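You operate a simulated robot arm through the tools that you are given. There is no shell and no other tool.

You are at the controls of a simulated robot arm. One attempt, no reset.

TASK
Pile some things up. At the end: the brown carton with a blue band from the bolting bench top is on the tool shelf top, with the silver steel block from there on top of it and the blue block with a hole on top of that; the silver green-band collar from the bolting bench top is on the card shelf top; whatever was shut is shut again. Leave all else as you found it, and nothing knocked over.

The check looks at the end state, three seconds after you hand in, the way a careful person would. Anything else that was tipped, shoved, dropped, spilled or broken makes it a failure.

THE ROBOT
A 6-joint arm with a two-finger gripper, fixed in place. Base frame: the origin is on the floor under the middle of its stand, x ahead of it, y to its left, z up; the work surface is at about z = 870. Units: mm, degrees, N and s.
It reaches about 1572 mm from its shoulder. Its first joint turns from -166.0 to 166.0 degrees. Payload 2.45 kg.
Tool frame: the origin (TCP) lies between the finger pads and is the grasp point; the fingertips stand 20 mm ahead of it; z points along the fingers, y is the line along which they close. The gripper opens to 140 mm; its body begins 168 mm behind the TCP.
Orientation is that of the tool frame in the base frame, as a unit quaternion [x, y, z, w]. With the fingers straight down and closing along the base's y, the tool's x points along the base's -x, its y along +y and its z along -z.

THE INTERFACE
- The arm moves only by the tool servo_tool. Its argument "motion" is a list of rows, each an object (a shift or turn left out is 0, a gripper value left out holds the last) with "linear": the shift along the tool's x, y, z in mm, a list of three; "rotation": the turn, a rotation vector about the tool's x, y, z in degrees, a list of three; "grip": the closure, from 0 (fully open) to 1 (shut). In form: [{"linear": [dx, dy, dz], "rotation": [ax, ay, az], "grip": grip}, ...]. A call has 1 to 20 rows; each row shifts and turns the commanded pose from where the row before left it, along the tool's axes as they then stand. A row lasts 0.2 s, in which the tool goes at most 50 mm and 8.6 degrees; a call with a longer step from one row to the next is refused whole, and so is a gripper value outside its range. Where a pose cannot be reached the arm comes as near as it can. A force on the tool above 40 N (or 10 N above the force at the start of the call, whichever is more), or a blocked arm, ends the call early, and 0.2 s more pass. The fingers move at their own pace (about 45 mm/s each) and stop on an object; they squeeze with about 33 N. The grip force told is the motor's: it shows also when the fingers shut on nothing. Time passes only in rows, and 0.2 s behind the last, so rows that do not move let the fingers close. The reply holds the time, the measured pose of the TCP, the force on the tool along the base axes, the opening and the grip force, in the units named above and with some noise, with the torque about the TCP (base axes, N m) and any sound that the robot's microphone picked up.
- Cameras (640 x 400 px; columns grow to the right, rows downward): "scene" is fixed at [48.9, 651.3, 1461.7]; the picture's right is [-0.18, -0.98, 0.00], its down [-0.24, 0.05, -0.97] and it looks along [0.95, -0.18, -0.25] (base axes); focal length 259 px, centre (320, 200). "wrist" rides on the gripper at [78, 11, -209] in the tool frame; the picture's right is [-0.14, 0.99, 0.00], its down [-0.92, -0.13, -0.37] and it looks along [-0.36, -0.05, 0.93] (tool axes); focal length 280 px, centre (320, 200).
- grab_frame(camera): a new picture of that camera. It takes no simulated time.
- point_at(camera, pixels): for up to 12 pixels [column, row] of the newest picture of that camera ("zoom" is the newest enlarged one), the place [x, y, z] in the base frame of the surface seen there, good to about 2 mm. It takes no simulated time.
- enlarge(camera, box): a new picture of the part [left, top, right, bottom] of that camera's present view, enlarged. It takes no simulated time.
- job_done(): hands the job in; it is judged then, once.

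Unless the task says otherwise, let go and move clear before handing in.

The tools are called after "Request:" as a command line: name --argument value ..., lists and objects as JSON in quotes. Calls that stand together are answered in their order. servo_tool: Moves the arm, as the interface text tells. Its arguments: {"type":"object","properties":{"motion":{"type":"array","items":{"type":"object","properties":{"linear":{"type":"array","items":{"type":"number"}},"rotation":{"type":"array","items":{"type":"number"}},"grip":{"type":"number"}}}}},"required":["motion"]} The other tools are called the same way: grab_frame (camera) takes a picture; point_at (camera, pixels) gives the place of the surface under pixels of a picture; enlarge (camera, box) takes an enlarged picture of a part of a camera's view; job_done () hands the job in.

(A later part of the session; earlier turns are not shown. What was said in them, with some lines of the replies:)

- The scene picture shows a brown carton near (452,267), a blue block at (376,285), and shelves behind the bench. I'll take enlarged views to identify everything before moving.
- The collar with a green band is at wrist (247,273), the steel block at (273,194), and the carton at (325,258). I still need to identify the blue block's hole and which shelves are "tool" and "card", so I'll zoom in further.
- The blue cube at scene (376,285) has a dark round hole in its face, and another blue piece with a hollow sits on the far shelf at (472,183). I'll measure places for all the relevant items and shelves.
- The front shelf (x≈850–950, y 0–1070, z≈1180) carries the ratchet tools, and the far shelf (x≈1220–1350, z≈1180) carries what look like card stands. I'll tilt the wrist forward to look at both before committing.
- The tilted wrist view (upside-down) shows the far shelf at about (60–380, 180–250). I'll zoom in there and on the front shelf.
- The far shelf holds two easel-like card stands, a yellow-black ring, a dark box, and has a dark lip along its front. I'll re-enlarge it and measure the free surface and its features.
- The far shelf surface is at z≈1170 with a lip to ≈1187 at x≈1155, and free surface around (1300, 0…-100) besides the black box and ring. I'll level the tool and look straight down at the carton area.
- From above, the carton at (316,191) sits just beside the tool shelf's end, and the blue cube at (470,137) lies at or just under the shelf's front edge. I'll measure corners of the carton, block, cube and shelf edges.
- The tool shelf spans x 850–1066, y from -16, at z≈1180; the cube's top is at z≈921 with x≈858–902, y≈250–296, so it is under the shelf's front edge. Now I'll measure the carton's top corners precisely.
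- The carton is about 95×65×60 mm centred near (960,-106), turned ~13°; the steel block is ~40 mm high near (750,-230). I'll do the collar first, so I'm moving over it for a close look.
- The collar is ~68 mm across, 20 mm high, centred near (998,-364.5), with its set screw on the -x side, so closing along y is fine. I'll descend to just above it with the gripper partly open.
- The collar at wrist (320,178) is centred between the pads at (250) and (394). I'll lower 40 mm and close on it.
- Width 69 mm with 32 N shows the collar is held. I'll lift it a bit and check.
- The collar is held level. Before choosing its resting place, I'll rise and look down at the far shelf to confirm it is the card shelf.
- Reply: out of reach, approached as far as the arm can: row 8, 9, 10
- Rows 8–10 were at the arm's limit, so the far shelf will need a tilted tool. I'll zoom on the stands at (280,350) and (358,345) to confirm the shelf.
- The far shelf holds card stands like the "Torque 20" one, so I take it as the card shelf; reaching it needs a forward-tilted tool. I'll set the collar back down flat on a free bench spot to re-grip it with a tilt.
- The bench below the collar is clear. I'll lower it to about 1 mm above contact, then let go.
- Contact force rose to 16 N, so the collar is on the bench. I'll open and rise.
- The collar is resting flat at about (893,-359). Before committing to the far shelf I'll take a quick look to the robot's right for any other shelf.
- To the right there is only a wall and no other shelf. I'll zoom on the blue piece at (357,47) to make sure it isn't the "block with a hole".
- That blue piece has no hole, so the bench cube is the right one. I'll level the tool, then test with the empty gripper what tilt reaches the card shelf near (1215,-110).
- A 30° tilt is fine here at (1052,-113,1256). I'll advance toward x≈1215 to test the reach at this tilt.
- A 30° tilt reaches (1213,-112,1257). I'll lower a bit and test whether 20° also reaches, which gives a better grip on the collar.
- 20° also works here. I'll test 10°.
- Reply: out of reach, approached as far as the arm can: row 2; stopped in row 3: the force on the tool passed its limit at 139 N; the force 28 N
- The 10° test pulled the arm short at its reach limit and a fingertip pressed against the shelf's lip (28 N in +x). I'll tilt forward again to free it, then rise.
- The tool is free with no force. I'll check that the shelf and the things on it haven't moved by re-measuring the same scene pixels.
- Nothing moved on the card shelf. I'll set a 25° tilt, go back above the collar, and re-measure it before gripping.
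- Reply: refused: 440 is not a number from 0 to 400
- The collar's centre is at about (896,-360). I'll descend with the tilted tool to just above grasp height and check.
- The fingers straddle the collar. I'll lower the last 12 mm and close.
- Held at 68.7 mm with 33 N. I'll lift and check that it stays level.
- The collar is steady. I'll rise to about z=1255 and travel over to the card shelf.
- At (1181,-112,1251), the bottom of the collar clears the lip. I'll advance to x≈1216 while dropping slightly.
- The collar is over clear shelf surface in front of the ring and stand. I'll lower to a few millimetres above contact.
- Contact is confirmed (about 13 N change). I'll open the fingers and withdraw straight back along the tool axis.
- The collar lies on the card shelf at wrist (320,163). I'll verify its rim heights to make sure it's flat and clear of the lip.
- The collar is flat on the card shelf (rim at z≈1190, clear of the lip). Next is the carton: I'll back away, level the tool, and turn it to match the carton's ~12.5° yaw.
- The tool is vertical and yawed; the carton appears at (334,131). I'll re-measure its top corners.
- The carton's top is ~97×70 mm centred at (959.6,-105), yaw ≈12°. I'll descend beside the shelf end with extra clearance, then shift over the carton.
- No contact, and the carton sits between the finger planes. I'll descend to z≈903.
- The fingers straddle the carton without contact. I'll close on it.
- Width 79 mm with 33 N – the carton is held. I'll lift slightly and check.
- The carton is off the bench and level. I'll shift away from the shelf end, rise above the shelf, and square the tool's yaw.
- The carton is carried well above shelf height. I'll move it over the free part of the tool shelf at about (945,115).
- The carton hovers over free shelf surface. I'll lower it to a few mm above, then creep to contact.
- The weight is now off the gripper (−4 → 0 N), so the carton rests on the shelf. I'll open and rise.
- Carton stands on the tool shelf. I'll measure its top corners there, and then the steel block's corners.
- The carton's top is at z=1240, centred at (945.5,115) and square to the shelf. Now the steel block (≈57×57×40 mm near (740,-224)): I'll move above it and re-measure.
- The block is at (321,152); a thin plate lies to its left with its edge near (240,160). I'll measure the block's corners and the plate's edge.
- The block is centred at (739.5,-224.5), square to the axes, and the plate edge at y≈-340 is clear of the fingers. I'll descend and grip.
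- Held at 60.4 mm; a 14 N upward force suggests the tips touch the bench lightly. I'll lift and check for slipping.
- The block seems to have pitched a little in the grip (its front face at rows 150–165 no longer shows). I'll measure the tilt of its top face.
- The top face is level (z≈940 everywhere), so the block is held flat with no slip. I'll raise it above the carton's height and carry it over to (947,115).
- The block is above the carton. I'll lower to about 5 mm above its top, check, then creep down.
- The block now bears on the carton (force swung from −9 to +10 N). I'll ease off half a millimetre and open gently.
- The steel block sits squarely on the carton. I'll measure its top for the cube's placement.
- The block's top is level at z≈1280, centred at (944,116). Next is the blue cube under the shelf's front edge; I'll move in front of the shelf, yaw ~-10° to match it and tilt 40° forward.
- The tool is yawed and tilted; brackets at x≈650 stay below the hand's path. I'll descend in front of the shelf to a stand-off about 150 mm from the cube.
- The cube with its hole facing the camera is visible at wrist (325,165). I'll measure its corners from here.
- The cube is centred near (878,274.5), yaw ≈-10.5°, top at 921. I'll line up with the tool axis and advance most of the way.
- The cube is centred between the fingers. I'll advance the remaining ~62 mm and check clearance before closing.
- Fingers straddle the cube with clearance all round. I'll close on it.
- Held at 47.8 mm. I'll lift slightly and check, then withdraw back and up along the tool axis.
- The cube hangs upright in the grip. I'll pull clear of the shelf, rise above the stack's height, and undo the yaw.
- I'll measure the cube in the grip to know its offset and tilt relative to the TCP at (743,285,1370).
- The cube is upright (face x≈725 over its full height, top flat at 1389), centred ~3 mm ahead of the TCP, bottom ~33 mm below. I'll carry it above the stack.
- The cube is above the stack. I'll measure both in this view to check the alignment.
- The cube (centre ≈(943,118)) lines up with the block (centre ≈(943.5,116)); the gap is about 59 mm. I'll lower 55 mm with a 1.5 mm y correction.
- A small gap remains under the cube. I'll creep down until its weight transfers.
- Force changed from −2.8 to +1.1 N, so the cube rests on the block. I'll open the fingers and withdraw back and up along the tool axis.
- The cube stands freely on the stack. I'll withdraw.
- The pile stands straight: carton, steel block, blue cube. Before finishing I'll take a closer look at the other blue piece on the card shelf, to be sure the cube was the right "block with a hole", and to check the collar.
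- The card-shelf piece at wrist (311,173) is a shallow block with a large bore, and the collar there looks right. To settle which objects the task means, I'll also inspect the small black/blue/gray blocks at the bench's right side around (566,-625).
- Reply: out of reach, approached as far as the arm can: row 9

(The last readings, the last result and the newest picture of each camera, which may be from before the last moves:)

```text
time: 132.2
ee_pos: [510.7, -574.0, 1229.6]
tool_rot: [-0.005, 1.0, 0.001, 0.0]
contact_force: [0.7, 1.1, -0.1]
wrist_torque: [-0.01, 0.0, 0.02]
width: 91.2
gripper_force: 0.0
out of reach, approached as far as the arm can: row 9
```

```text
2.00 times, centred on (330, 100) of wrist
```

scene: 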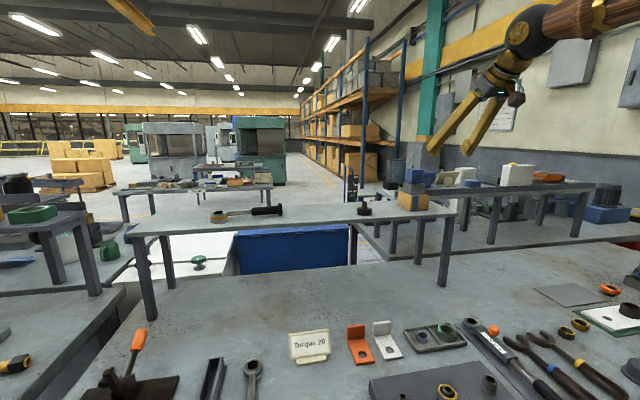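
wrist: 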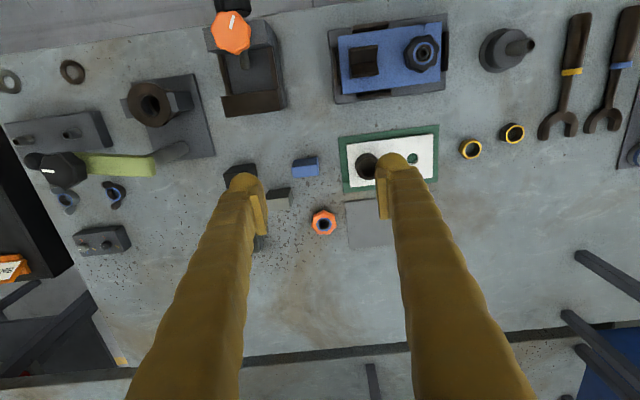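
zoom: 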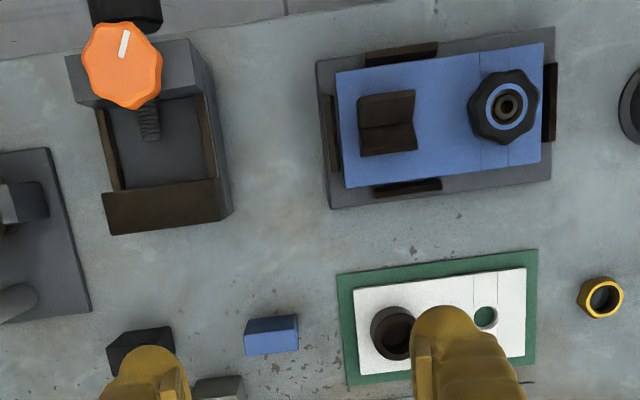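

The upright black, blue and gray pieces at (300,170) have no hole, so the cube remains the match. One more doubt: the dark panel with tools at the far right could also be a "tool shelf", so I'll measure and inspect it.

Request:
enlarge --camera "wrist" --box '[0, 100, 200, 300]'

Request:
point_at --camera "wrist" --pixels '[[10, 160], [30, 220], [15, 270], [60, 265], [5, 200], [50, 290], [20, 330], [90, 330], [10, 265], [70, 300], [5, 120], [110, 300]]'

```text
2.00 times, centred on (100, 200) of wrist
```

zoom: 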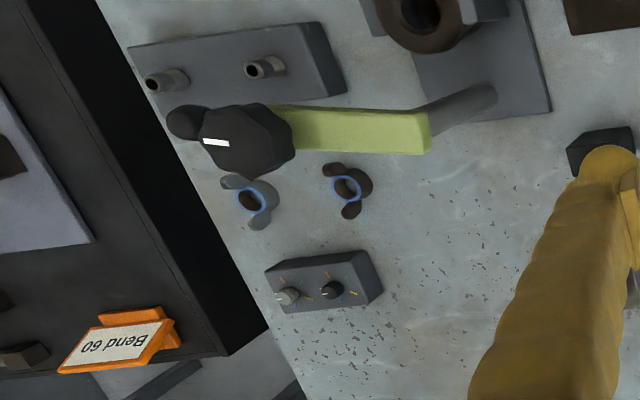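

```text
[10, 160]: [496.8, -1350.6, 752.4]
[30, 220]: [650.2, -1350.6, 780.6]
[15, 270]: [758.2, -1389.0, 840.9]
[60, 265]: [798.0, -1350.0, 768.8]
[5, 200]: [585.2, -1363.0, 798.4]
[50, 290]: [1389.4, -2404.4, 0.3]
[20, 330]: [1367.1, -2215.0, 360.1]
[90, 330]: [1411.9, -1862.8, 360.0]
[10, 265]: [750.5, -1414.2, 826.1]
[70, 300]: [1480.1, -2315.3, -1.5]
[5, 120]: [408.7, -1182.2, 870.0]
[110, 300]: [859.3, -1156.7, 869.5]
```

That is a separate bending bench out of reach (y<-1350), not a shelf. I'll check the coloured hollow holders on the left shelf against the card-shelf piece, and re-check the finished pile and the collar.

Request:
enlarge --camera "scene" --box '[0, 180, 80, 240]'

Request:
point_at --camera "zoom" --pixels '[[100, 300], [400, 250], [200, 210], [460, 200], [20, 250], [300, 260]]'

Request:
enlarge --camera "scene" --box '[380, 150, 480, 220]'

Request:
grab_frame --camera "scene"

```text
6.67 times, centred on (40, 210) of scene
```

zoom: 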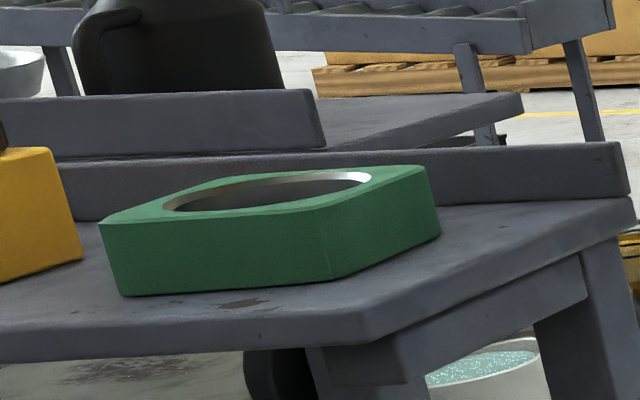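

```text
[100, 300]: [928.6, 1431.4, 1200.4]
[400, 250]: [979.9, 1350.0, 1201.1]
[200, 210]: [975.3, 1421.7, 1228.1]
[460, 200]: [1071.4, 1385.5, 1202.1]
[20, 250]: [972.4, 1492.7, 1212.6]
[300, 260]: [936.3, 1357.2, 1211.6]
```

```text
5.71 times, centred on (430, 185) of scene
```

zoom: 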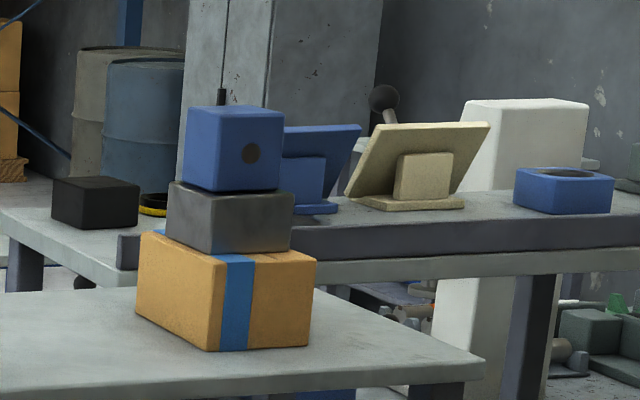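

```text
taken
```

scene: 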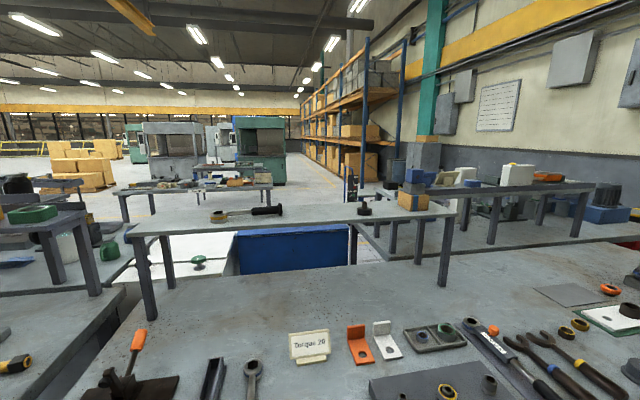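

The pile (carton, steel block, blue cube) stands straight on the tool shelf. The collar lies flat on the card shelf, nothing was opened, and everything else looks as it was at the start. The card-shelf piece matches the holder-type piece on the left shelf, so I'm keeping the cube as the block with a hole. The gripper is empty and clear, so I'm handing in.

Request:
job_done

```text
The job is handed in.
```

I handed the job in with the pile built and the collar moved. I don't have the check's result.

- **Pile on the tool shelf:** the carton stands near (945, 115). The steel block is centred on it, and the blue block is on top of that.
- **Collar on the card shelf:** it lies flat near (1220, -113), clear of the lip at the shelf's front.
- **Everything else:** I opened nothing. In the last scene picture the rest looked as it did at the start. The gripper was empty and clear.

**What could count against it:**
- **Which blue block:** I used the blue cube with a small round hole in one face, which lay under the tool shelf's front edge. There is another blue piece on the card shelf, a shallow block with a large bore. I took that as a holder because a similar green one sits on the left shelf, but the wording could also fit it.
- **Which shelves:** no shelf is labelled. I took the one with the ratchet as the tool shelf, and the far one with the card stands as the card shelf.
- **Contact with the card shelf:** while testing how far the arm could reach, the tool struck the shelf's lip, and the force limit stopped it at 139 N. I re-measured the shelf and the things on it straight after, and nothing had moved.
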